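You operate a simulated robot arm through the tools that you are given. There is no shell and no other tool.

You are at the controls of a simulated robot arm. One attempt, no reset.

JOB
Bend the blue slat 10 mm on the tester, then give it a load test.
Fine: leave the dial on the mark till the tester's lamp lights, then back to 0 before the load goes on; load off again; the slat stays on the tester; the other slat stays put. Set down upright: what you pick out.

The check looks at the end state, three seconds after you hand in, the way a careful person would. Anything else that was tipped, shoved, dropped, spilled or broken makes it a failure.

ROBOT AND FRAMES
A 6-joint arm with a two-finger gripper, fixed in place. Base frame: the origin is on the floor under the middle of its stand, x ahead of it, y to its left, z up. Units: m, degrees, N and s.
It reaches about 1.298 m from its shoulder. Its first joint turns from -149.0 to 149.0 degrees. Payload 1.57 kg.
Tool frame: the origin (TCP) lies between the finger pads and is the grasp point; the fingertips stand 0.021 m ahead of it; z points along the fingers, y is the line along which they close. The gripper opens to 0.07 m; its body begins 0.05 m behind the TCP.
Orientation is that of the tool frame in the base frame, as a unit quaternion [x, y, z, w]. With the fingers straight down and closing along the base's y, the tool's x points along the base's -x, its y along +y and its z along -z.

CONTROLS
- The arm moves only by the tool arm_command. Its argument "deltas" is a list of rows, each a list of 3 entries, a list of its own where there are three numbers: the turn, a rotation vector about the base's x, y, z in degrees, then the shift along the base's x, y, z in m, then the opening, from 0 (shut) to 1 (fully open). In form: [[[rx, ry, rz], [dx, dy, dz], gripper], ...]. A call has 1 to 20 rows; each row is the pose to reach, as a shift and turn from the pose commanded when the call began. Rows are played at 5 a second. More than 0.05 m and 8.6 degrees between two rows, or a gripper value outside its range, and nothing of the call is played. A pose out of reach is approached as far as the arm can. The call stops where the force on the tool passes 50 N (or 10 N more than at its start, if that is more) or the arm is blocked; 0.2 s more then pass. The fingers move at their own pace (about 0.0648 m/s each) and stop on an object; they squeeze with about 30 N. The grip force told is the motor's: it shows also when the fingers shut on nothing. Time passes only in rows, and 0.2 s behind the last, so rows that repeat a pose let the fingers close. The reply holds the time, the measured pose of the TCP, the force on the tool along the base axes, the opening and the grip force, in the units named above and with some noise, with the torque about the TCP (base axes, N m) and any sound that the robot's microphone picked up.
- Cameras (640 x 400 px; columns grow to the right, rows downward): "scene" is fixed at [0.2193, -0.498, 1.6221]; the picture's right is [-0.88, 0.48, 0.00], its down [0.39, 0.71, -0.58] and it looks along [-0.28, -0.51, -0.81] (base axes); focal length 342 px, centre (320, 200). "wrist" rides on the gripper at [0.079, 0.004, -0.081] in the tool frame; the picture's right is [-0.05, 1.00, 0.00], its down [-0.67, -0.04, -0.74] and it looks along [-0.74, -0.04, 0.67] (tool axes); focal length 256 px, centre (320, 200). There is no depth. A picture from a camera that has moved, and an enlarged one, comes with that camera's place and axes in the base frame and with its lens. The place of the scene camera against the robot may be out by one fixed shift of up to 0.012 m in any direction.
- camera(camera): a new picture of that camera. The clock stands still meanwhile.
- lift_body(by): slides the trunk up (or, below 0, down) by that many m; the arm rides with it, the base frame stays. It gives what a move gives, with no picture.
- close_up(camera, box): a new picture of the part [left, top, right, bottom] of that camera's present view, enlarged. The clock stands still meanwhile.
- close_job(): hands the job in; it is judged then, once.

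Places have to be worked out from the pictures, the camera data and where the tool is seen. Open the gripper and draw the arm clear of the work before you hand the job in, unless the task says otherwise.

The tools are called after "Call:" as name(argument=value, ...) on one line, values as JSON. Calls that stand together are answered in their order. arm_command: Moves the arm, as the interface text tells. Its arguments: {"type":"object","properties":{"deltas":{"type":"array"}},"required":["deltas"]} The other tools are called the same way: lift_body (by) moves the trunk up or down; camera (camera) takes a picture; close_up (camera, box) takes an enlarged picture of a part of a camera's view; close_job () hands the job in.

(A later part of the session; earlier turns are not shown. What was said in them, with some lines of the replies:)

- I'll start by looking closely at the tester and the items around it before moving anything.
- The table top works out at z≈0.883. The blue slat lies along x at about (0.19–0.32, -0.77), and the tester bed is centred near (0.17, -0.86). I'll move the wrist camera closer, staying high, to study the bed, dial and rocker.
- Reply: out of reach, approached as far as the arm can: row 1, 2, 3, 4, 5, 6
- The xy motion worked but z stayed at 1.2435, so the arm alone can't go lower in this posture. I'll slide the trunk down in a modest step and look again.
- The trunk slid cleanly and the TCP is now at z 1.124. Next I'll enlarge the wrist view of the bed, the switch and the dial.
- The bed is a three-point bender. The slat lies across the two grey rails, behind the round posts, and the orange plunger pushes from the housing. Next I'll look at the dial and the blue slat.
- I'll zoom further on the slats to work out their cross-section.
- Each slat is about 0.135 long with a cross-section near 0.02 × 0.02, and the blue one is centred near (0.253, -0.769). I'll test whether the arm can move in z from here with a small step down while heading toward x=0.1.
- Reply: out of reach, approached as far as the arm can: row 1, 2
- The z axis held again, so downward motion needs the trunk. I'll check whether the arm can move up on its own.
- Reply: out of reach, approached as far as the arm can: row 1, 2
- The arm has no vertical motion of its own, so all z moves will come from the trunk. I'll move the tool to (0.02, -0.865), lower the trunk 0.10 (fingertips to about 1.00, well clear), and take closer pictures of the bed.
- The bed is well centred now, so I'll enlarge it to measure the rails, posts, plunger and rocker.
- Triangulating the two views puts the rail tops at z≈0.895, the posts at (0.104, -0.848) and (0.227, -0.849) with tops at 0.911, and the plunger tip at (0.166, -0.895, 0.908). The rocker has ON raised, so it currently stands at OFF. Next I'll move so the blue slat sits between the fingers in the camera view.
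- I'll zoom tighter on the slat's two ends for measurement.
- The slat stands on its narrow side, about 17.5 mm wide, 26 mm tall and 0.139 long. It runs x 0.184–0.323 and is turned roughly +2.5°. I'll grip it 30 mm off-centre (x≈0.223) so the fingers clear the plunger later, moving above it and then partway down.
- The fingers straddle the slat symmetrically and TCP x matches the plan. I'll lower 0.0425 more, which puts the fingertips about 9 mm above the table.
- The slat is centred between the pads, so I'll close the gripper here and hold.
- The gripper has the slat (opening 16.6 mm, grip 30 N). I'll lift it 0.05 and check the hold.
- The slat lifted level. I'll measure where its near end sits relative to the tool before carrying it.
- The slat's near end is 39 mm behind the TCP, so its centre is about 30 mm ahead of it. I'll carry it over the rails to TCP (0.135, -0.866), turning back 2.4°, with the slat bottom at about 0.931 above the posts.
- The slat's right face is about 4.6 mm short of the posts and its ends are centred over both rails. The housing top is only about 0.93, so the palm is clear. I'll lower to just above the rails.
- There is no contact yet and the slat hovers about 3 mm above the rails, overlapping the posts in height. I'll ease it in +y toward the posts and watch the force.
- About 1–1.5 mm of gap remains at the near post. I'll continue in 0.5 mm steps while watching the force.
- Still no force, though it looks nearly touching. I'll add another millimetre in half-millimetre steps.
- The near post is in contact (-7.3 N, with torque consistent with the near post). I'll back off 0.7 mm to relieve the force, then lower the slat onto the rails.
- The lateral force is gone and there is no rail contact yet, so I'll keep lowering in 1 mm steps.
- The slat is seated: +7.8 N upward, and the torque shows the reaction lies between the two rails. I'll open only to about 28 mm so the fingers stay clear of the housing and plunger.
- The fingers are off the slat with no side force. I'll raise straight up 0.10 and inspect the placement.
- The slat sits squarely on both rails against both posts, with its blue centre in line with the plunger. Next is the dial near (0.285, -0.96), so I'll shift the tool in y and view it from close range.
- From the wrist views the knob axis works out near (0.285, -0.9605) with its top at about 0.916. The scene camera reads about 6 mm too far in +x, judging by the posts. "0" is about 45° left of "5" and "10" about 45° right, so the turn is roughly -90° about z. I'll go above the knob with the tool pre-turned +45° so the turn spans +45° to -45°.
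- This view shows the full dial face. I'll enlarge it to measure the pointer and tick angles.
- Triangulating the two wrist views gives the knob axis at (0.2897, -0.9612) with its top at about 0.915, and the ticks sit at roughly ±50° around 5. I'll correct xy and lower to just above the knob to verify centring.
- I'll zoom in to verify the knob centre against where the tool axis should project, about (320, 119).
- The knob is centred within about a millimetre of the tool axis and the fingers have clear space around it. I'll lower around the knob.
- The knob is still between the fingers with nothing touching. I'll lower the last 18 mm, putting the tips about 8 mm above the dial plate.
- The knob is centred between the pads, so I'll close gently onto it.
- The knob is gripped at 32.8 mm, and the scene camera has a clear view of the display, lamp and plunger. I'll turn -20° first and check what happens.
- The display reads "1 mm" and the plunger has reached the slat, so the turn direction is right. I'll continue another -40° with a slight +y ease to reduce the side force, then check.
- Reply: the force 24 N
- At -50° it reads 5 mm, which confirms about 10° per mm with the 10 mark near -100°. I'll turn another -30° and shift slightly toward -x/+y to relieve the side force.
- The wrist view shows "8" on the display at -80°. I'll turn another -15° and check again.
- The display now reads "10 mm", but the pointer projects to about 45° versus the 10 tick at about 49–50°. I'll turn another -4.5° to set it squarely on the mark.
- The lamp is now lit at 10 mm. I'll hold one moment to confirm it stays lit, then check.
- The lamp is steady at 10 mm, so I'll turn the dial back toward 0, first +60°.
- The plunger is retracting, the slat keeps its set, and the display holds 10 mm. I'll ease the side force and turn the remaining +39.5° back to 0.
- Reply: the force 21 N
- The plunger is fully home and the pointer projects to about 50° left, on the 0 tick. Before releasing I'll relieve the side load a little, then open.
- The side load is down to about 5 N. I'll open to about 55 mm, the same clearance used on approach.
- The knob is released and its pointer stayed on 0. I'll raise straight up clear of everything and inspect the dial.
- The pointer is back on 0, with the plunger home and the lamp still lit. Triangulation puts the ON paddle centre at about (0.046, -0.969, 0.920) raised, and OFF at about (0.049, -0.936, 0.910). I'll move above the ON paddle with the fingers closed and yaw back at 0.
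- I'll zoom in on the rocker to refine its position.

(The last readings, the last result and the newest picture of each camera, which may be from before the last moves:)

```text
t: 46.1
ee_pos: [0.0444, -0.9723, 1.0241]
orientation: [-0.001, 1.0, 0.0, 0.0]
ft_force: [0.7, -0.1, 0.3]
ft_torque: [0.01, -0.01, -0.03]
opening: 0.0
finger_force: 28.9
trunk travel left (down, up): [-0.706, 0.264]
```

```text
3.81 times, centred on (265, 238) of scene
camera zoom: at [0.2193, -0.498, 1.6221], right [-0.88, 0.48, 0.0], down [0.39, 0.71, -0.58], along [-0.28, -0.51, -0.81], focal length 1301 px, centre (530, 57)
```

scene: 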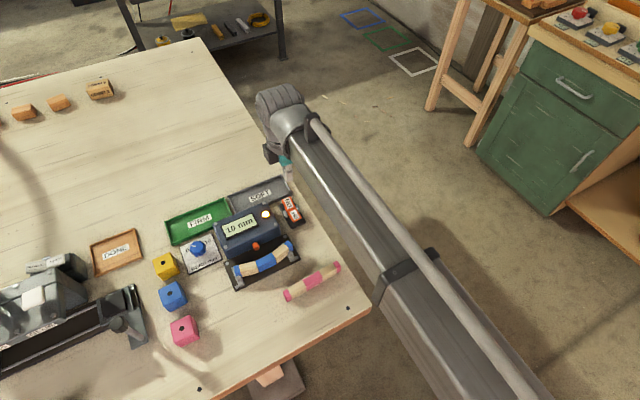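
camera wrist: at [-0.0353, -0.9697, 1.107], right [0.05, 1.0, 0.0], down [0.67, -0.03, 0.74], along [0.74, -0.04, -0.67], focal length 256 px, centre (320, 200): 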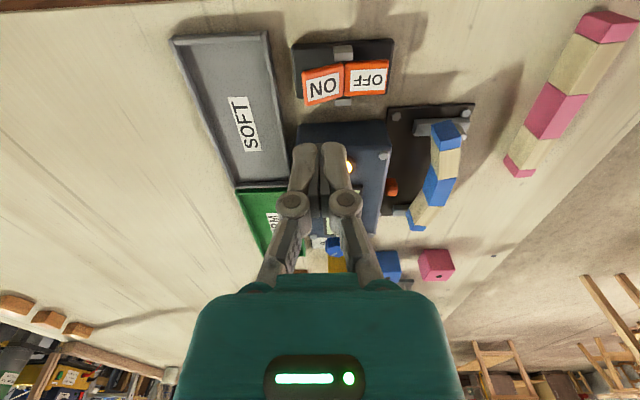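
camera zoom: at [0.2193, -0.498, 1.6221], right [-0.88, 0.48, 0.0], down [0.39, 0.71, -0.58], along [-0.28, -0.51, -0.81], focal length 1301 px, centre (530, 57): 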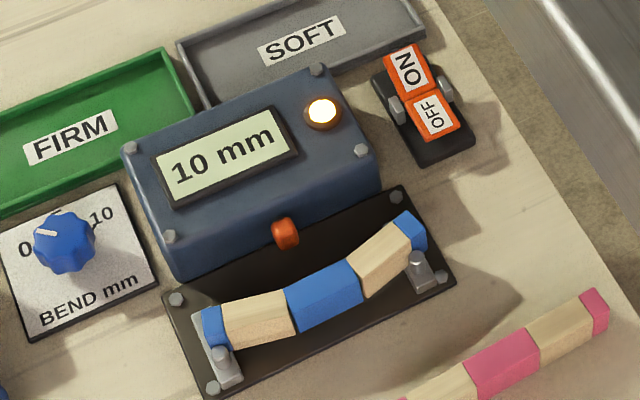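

The ON paddle spans y≈-0.985 to -0.957 and rises outward. I'll aim the closed fingertips at its outer part (0.048, -0.982), still 12 mm clear of the SOFT tray rim, and come down to just above it.

Call:
arm_command(deltas=[[[0, 0, 0], [0.0035, -0.009, 0], 0], [[0, 0, 0], [0.0035, -0.009, 0], 0]])

Call:
lift_body(by=-0.065)

Call:
camera(camera="wrist")

Call:
camera(camera="scene")

```text
t: 46.7
ee_pos: [0.0482, -0.9817, 1.0247]
orientation: [-0.002, 1.0, 0.0, 0.0]
ft_force: [-0.1, 0.6, 0.1]
ft_torque: [-0.02, 0.03, 0.03]
opening: 0.0001
finger_force: 28.5
trunk travel left (down, up): [-0.706, 0.264]
```

```text
t: 47.8
ee_pos: [0.0477, -0.9803, 0.9602]
orientation: [-0.002, 1.0, 0.0, -0.001]
ft_force: [0.4, -0.8, -1.0]
ft_torque: [0.0, 0.0, 0.01]
opening: 0.0
finger_force: 28.6
trunk travel left (down, up): [-0.641, 0.329]
```

```text
taken
camera wrist: at [-0.0309, -0.9785, 1.0421], right [0.05, 1.0, 0.0], down [0.67, -0.03, 0.74], along [0.74, -0.04, -0.67], focal length 256 px, centre (320, 200)
```

wrist: 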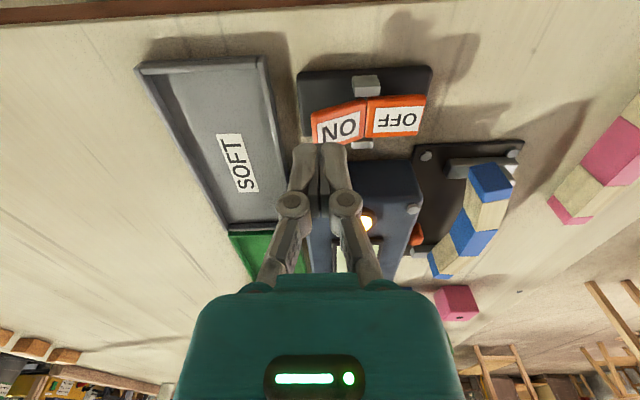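

```text
taken
```

scene: 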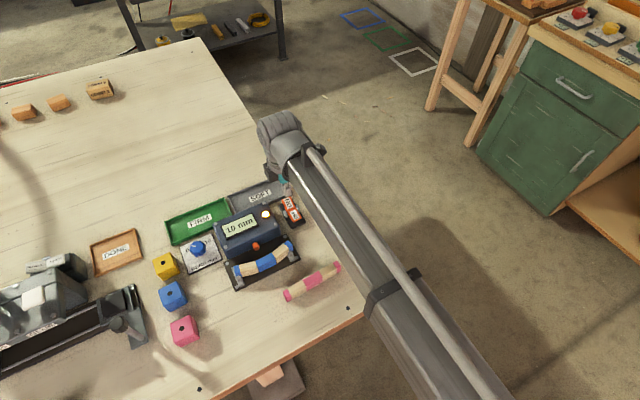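

The tip's inner half is over the outer part of the ON paddle. I'll lower in small steps and watch the force.

Call:
lift_body(by=-0.012)

Call:
lift_body(by=-0.004)

Call:
camera(camera="wrist")

```text
t: 48.4
ee_pos: [0.0483, -0.981, 0.9476]
orientation: [-0.002, 1.0, 0.0, 0.0]
ft_force: [0.2, -0.3, -0.2]
ft_torque: [0.05, 0.0, 0.02]
opening: 0.0
finger_force: 28.4
trunk travel left (down, up): [-0.629, 0.341]
```

```text
t: 48.9
ee_pos: [0.0495, -0.9809, 0.9431]
orientation: [-0.002, 1.0, 0.0, -0.001]
ft_force: [0.5, 0.2, -0.1]
ft_torque: [-0.03, 0.03, 0.0]
opening: 0.0003
finger_force: 28.9
trunk travel left (down, up): [-0.625, 0.345]
```

```text
taken
camera wrist: at [-0.031, -0.9785, 1.0261], right [0.05, 1.0, 0.0], down [0.67, -0.03, 0.74], along [0.74, -0.04, -0.67], focal length 256 px, centre (320, 200)
```

wrist: 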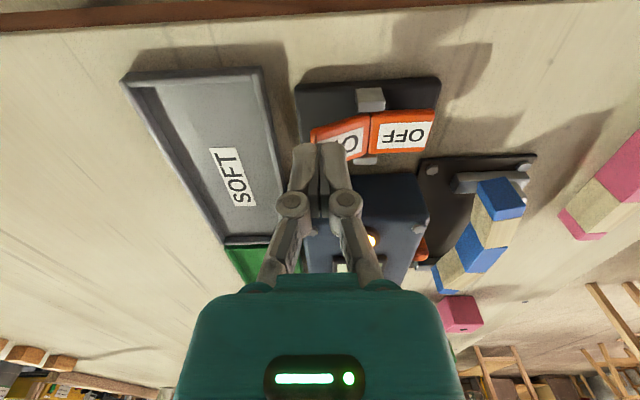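

There's no contact yet with the tips at about 0.922. I'll continue in 3 mm steps.

Call:
lift_body(by=-0.003)

Call:
lift_body(by=-0.003)

Call:
camera(camera="wrist")

Call:
close_up(camera="scene", box=[205, 185, 325, 290])

```text
t: 49.4
ee_pos: [0.0489, -0.9816, 0.9404]
orientation: [-0.001, 1.0, 0.001, -0.001]
ft_force: [0.1, 0.2, 0.4]
ft_torque: [0.03, -0.02, 0.02]
opening: 0.0
finger_force: 28.7
trunk travel left (down, up): [-0.622, 0.348]
```

```text
t: 49.9
ee_pos: [0.0479, -0.9804, 0.9369]
orientation: [-0.001, 1.0, 0.0, 0.001]
ft_force: [0.2, 1.3, 0.5]
ft_torque: [-0.02, 0.0, -0.01]
opening: 0.0001
finger_force: 28.5
trunk travel left (down, up): [-0.619, 0.351]
```

```text
taken
camera wrist: at [-0.031, -0.9785, 1.0201], right [0.05, 1.0, 0.0], down [0.67, -0.03, 0.74], along [0.74, -0.04, -0.67], focal length 256 px, centre (320, 200)
```

wrist: 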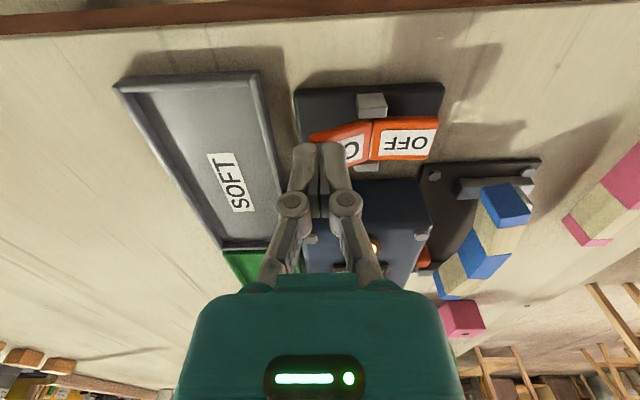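

```text
3.81 times, centred on (265, 238) of scene
camera zoom: at [0.2193, -0.498, 1.6221], right [-0.88, 0.48, 0.0], down [0.39, 0.71, -0.58], along [-0.28, -0.51, -0.81], focal length 1301 px, centre (530, 57)
```

zoom: 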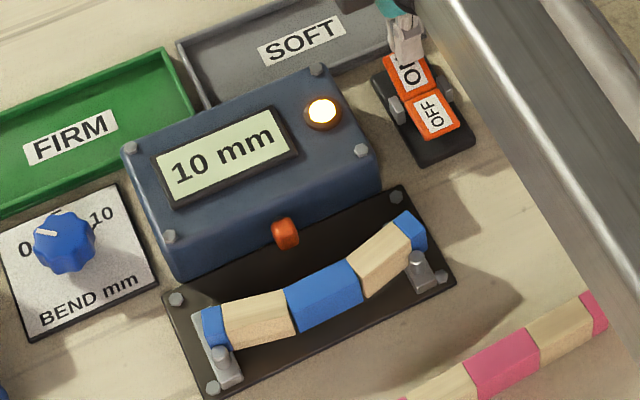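

Tips are at about 0.916 and just above the ON paddle. I'll continue in 3 mm steps.

Call:
lift_body(by=-0.003)

Call:
lift_body(by=-0.002)

Call:
close_up(camera="wrist", box=[270, 80, 460, 220])

Call:
close_up(camera="scene", box=[265, 175, 325, 235])

```text
t: 50.5
ee_pos: [0.0482, -0.9818, 0.9341]
orientation: [-0.002, 1.0, -0.001, -0.001]
ft_force: [-0.5, 0.1, 0.4]
ft_torque: [0.01, -0.01, 0.02]
opening: 0.0
finger_force: 28.5
trunk travel left (down, up): [-0.616, 0.354]
```

```text
t: 51.0
ee_pos: [0.0486, -0.9816, 0.9329]
orientation: [-0.001, 1.0, 0.0, 0.0]
ft_force: [0.5, -0.1, -0.4]
ft_torque: [0.02, 0.02, 0.01]
opening: 0.0
finger_force: 28.7
trunk travel left (down, up): [-0.614, 0.356]
```

```text
2.86 times, centred on (365, 150) of wrist
camera zoom: at [-0.0309, -0.9785, 1.0151], right [0.05, 1.0, 0.0], down [0.67, -0.03, 0.74], along [0.74, -0.04, -0.67], focal length 731 px, centre (191, 343)
```

zoom: 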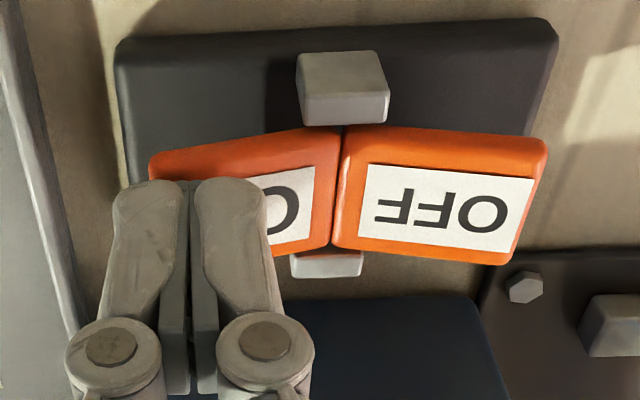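

```text
6.67 times, centred on (295, 205) of scene
camera zoom: at [0.2193, -0.498, 1.6221], right [-0.88, 0.48, 0.0], down [0.39, 0.71, -0.58], along [-0.28, -0.51, -0.81], focal length 2276 px, centre (487, 167)
```

zoom: 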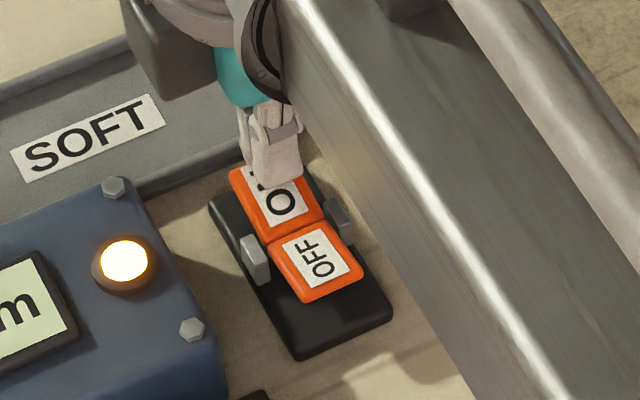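

There's still no force with the tips near 0.912, so the paddle must be slightly lower than I estimated. I'll keep stepping down gently.

Call:
lift_body(by=-0.002)

Call:
lift_body(by=-0.002)

Call:
close_up(camera="wrist", box=[270, 80, 460, 220])

```text
t: 51.5
ee_pos: [0.0499, -0.9817, 0.93]
orientation: [-0.002, 1.0, 0.0, 0.0]
ft_force: [-0.8, 0.0, -0.6]
ft_torque: [0.03, 0.04, 0.01]
opening: 0.0002
finger_force: 28.7
trunk travel left (down, up): [-0.612, 0.358]
```

```text
t: 52.0
ee_pos: [0.0481, -0.9819, 0.928]
orientation: [-0.002, 1.0, 0.0, 0.0]
ft_force: [0.4, 0.2, -0.8]
ft_torque: [0.01, 0.01, -0.02]
opening: 0.0001
finger_force: 28.2
trunk travel left (down, up): [-0.61, 0.36]
```

```text
2.86 times, centred on (365, 150) of wrist
camera zoom: at [-0.0309, -0.9785, 1.0111], right [0.05, 1.0, 0.0], down [0.67, -0.03, 0.74], along [0.74, -0.04, -0.67], focal length 731 px, centre (191, 343)
```

zoom: 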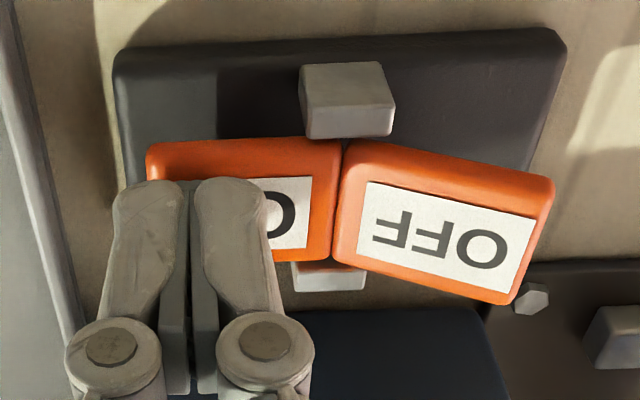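

The rocker has tipped: ON is now level and OFF is raised, so the load is on. I'll check the display and the slat.

Call:
close_up(camera="scene", box=[205, 185, 325, 290])

Call:
close_up(camera="scene", box=[265, 175, 325, 235])

```text
3.81 times, centred on (265, 238) of scene
camera zoom: at [0.2193, -0.498, 1.6221], right [-0.88, 0.48, 0.0], down [0.39, 0.71, -0.58], along [-0.28, -0.51, -0.81], focal length 1301 px, centre (530, 57)
```

zoom: 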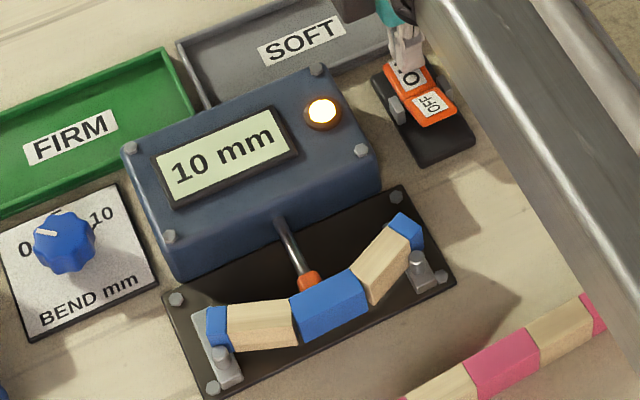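

```text
6.67 times, centred on (295, 205) of scene
camera zoom: at [0.2193, -0.498, 1.6221], right [-0.88, 0.48, 0.0], down [0.39, 0.71, -0.58], along [-0.28, -0.51, -0.81], focal length 2276 px, centre (487, 167)
```

zoom: 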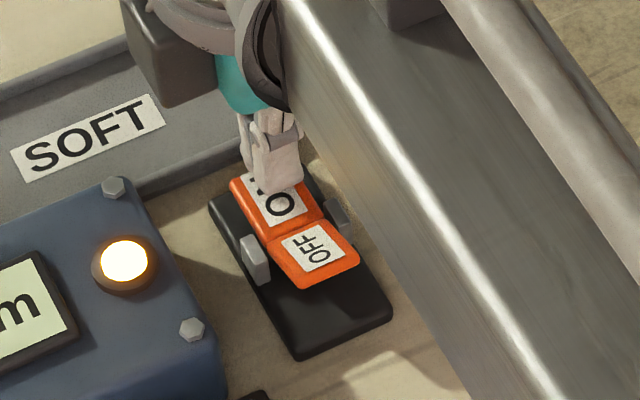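

The load is on, with the plunger pressing the slat. I'll raise the fingers off the switch and watch for the display's result.

Call:
lift_body(by=0.03)

Call:
close_up(camera="scene", box=[205, 185, 325, 290])

Call:
close_up(camera="wrist", box=[270, 60, 460, 200])

```text
t: 52.8
ee_pos: [0.0483, -0.9818, 0.9576]
orientation: [-0.002, 1.0, 0.0, 0.0]
ft_force: [0.7, 0.4, 0.0]
ft_torque: [0.02, 0.0, 0.0]
opening: 0.0
finger_force: 28.4
trunk travel left (down, up): [-0.64, 0.33]
```

```text
3.81 times, centred on (265, 238) of scene
camera zoom: at [0.2193, -0.498, 1.6221], right [-0.88, 0.48, 0.0], down [0.39, 0.71, -0.58], along [-0.28, -0.51, -0.81], focal length 1301 px, centre (530, 57)
```

zoom: 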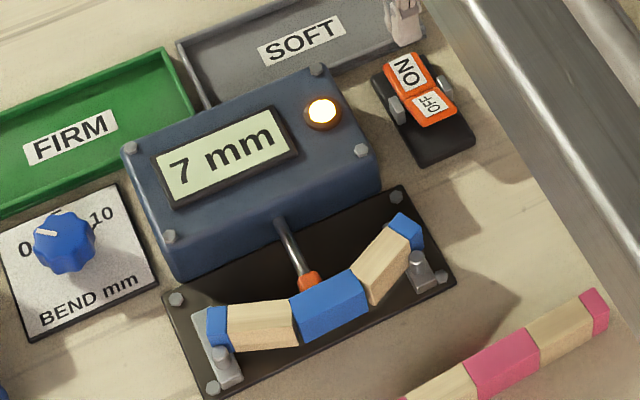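

```text
2.86 times, centred on (365, 130) of wrist
camera zoom: at [-0.0309, -0.9786, 1.041], right [0.05, 1.0, 0.0], down [0.67, -0.03, 0.74], along [0.74, -0.04, -0.67], focal length 731 px, centre (191, 400)
```

zoom: 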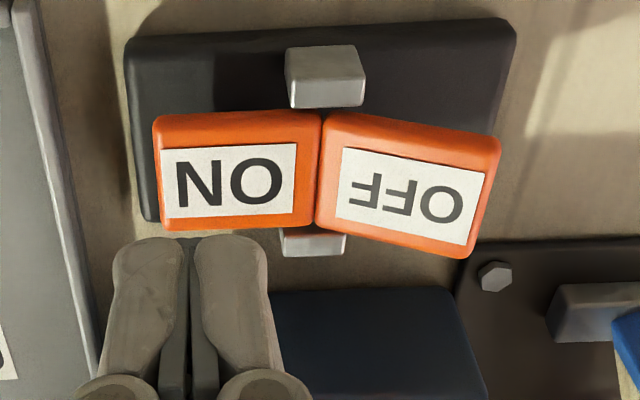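

The display changed to "7 mm", a deflection under load. I'll wait about 1.5 s to see whether the reading settles before switching the load off, drifting in y toward the OFF side meanwhile.

Call:
arm_command(deltas=[[[0, 0, 0], [0, 0.01, 0], 0], [[0, 0, 0], [0, 0.02, 0], 0], [[0, 0, 0], [0, 0.03, 0], 0], [[0, 0, 0], [0, 0.04, 0], 0], [[0, 0, 0], [0, 0.054, 0], 0], [[0, 0, 0], [0, 0.054, 0], 0]])

Call:
close_up(camera="scene", box=[205, 185, 325, 290])

Call:
camera(camera="wrist")

```text
t: 54.2
ee_pos: [0.0491, -0.9277, 0.9594]
orientation: [-0.002, 1.0, -0.001, 0.0]
ft_force: [0.1, 0.0, -0.9]
ft_torque: [-0.01, -0.02, -0.02]
opening: 0.0
finger_force: 28.5
trunk travel left (down, up): [-0.64, 0.33]
```

```text
3.81 times, centred on (265, 238) of scene
camera zoom: at [0.2193, -0.498, 1.6221], right [-0.88, 0.48, 0.0], down [0.39, 0.71, -0.58], along [-0.28, -0.51, -0.81], focal length 1301 px, centre (530, 57)
```

zoom: 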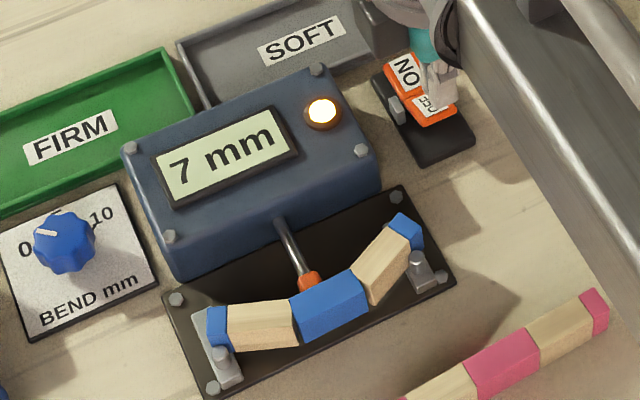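

```text
taken
camera wrist: at [-0.03, -0.9242, 1.0411], right [0.05, 1.0, 0.0], down [0.67, -0.03, 0.74], along [0.74, -0.04, -0.67], focal length 256 px, centre (320, 200)
```

wrist: 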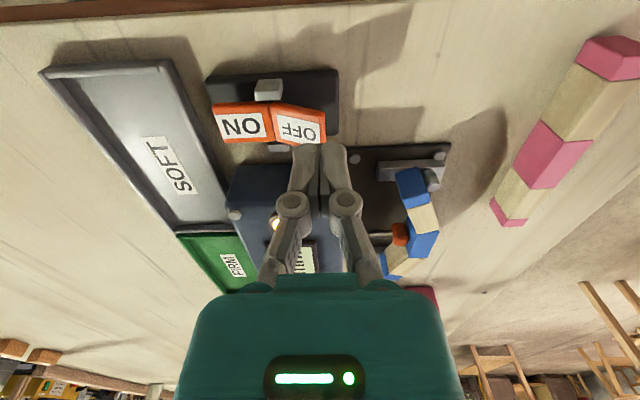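

The reading is steady at 7 mm, so the load test is done. The tip is over the outer part of the raised OFF paddle, and I'll press it down the same way.

Call:
lift_body(by=-0.022)

Call:
lift_body(by=-0.004)

Call:
lift_body(by=-0.003)

Call:
close_up(camera="wrist", box=[190, 60, 380, 200])

Call:
close_up(camera="scene", box=[205, 185, 325, 290])

```text
t: 54.8
ee_pos: [0.0493, -0.9264, 0.9372]
orientation: [-0.002, 1.0, 0.0, 0.001]
ft_force: [-0.7, 6.1, 3.9]
ft_torque: [0.11, 0.04, -0.04]
opening: 0.0002
finger_force: 28.2
trunk travel left (down, up): [-0.618, 0.352]
```

```text
t: 55.4
ee_pos: [0.05, -0.9285, 0.9328]
orientation: [-0.002, 1.0, -0.001, 0.0]
ft_force: [-0.5, -0.3, -0.4]
ft_torque: [0.01, 0.03, 0.02]
opening: 0.0001
finger_force: 29.0
trunk travel left (down, up): [-0.614, 0.356]
```

```text
t: 55.9
ee_pos: [0.0491, -0.9262, 0.9288]
orientation: [-0.001, 1.0, 0.0, 0.0]
ft_force: [-0.3, 0.0, 0.2]
ft_torque: [-0.02, 0.02, 0.02]
opening: 0.0003
finger_force: 28.6
trunk travel left (down, up): [-0.611, 0.359]
```

```text
2.86 times, centred on (285, 130) of wrist
camera zoom: at [-0.0301, -0.9245, 1.0121], right [0.05, 1.0, 0.0], down [0.67, -0.03, 0.74], along [0.74, -0.04, -0.67], focal length 731 px, centre (420, 400)
```

zoom: 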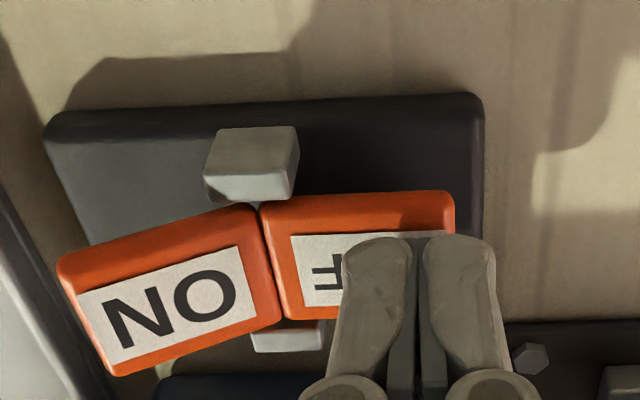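

```text
3.81 times, centred on (265, 238) of scene
camera zoom: at [0.2193, -0.498, 1.6221], right [-0.88, 0.48, 0.0], down [0.39, 0.71, -0.58], along [-0.28, -0.51, -0.81], focal length 1301 px, centre (530, 57)
```

zoom: 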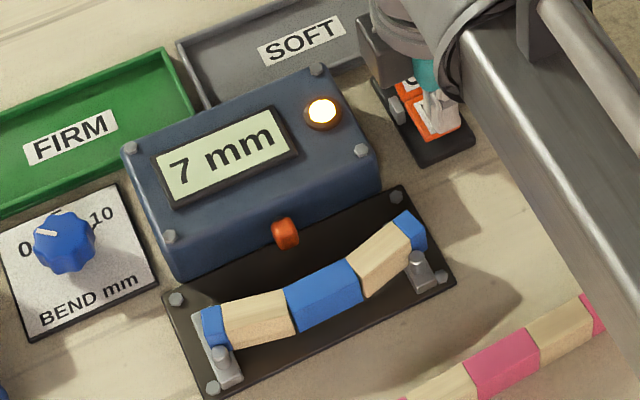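

The switch is back at OFF, the plunger is fully home, and the display holds 7 mm. I'll raise the hand straight up and verify the switch stays.

Call:
lift_body(by=0.1)

Call:
close_up(camera="wrist", box=[190, 0, 430, 150])

Call:
camera(camera="scene")

```text
t: 57.2
ee_pos: [0.0492, -0.9276, 1.029]
orientation: [-0.002, 1.0, 0.0, -0.001]
ft_force: [0.0, -0.6, 0.3]
ft_torque: [-0.02, 0.0, 0.01]
opening: 0.0
finger_force: 28.7
trunk travel left (down, up): [-0.711, 0.259]
```

```text
2.67 times, centred on (310, 75) of wrist
camera zoom: at [-0.0301, -0.9245, 1.112], right [0.05, 1.0, 0.0], down [0.67, -0.03, 0.74], along [0.74, -0.04, -0.67], focal length 683 px, centre (347, 533)
```

zoom: 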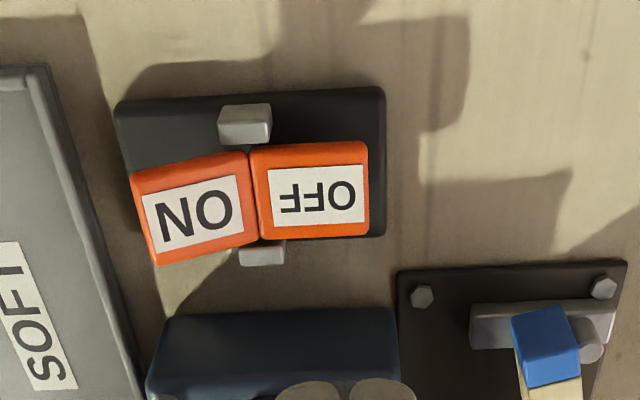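

```text
taken
```

scene: 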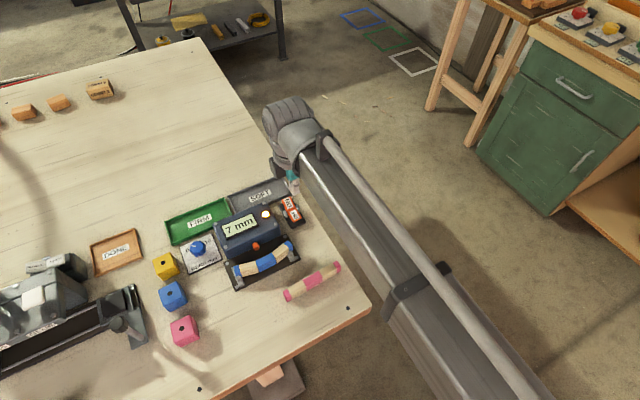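

Everything looks right: switch OFF, plunger home, slat bent on the rails, pink slat and cubes untouched. I'll raise the trunk, draw the arm back near its starting place and open the gripper.

Call:
lift_body(by=0.2)

Call:
arm_command(deltas=[[[0, 0, 0], [-0.015, 0.035, 0], 0], [[0, 0, 0], [-0.03, 0.07, 0], 0.2], [[0, 0, 0], [-0.045, 0.105, 0], 0.5], [[0, 0, 0], [-0.06, 0.14, 0], 0.8], [[0, 0, 0], [-0.075, 0.175, 0], 1], [[0, 0, 0], [-0.09, 0.21, 0], 1], [[0, 0, 0], [-0.105, 0.243, 0], 1], [[0, 0, 0], [-0.105, 0.243, 0], 1]])

Call:
camera(camera="scene")

Call:
close_up(camera="scene", box=[140, 160, 380, 330])

Call:
close_up(camera="scene", box=[215, 225, 310, 295])

Call:
camera(camera="wrist")

```text
t: 59.4
ee_pos: [0.0492, -0.9279, 1.2289]
orientation: [-0.001, 1.0, 0.0, 0.0]
ft_force: [-0.9, 0.2, -0.7]
ft_torque: [0.0, 0.02, 0.02]
opening: 0.0
finger_force: 28.6
trunk travel left (down, up): [-0.911, 0.059]
```

```text
t: 61.2
ee_pos: [-0.0547, -0.6851, 1.2305]
orientation: [-0.002, 1.0, 0.0, 0.0]
ft_force: [0.2, 0.6, -0.3]
ft_torque: [-0.01, 0.0, 0.01]
opening: 0.0699
finger_force: 0.0
trunk travel left (down, up): [-0.911, 0.059]
```

```text
taken
```

scene: 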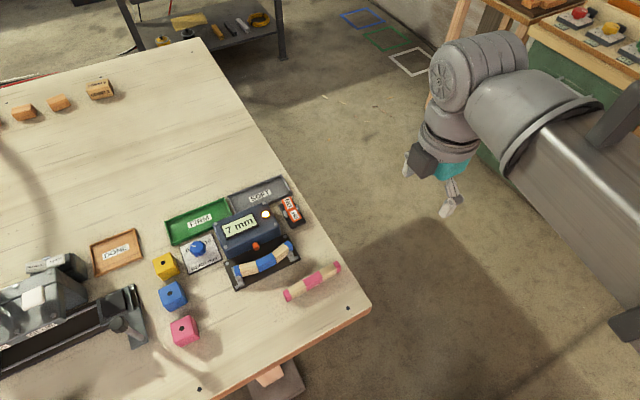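

```text
2.35 times, centred on (260, 245) of scene
camera zoom: at [0.2193, -0.498, 1.6221], right [-0.88, 0.48, 0.0], down [0.39, 0.71, -0.58], along [-0.28, -0.51, -0.81], focal length 803 px, centre (461, 94)
```

zoom: 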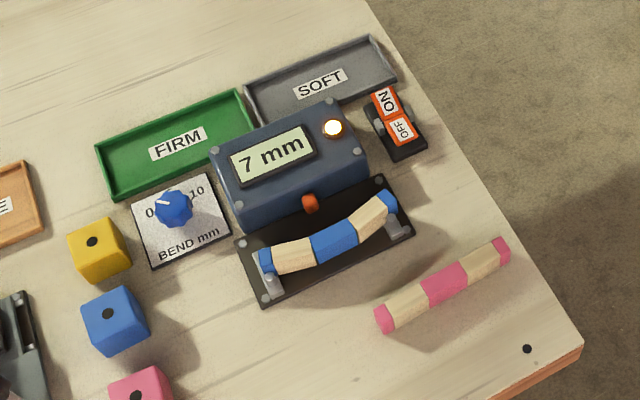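

```text
5.71 times, centred on (262, 260) of scene
camera zoom: at [0.2193, -0.498, 1.6221], right [-0.88, 0.48, 0.0], down [0.39, 0.71, -0.58], along [-0.28, -0.51, -0.81], focal length 1951 px, centre (649, -143)
```

zoom: 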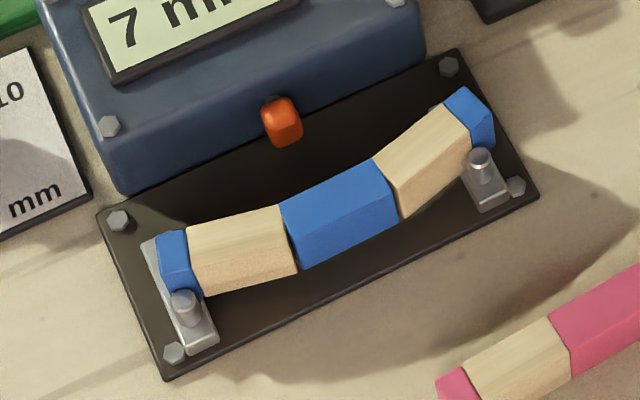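

```text
taken
camera wrist: at [-0.1344, -0.6826, 1.312], right [0.05, 1.0, 0.0], down [0.67, -0.03, 0.74], along [0.74, -0.04, -0.67], focal length 256 px, centre (320, 200)
```

wrist: 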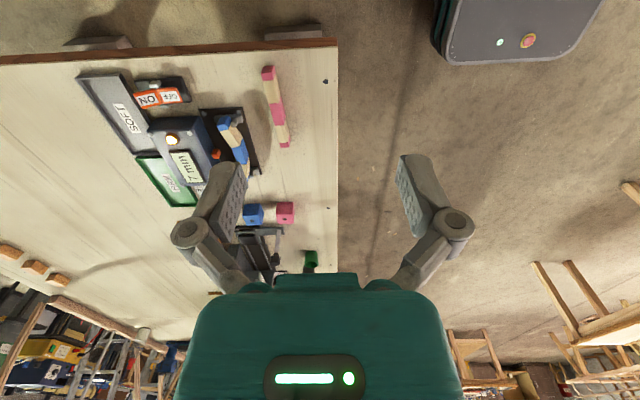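

The final pictures show:
- **Slat:** the blue slat is bent and sits upright on both rails.
- **Dial and plunger:** the dial is at 0 and the plunger is home.
- **Load:** the switch is at OFF and the display holds the load reading of 7 mm.
- **Other items:** the pink slat and everything else are where they were.

The arm is clear with the gripper open, so I'm handing the job in.

Call:
close_job()

```text
The job is handed in.
```

The blue slat was bent 10 mm on the tester, load-tested, and left on the tester. The job is handed in, but no verdict has come back yet.

- **Bend:** I turned the dial to the 10 mark and held it there until the lamp lit. The display read 10 mm, and I turned the dial back to 0 before the load went on.
- **Load test:** I switched the load on, and the display settled at 7 mm. I then switched it off, and the plunger went fully home.
- **End state:** The blue slat stands upright across both rails, keeping its bend. The final pictures show the pink slat, cubes and trays where they were.
- **Arm:** The gripper is open and the arm is back near its starting place.
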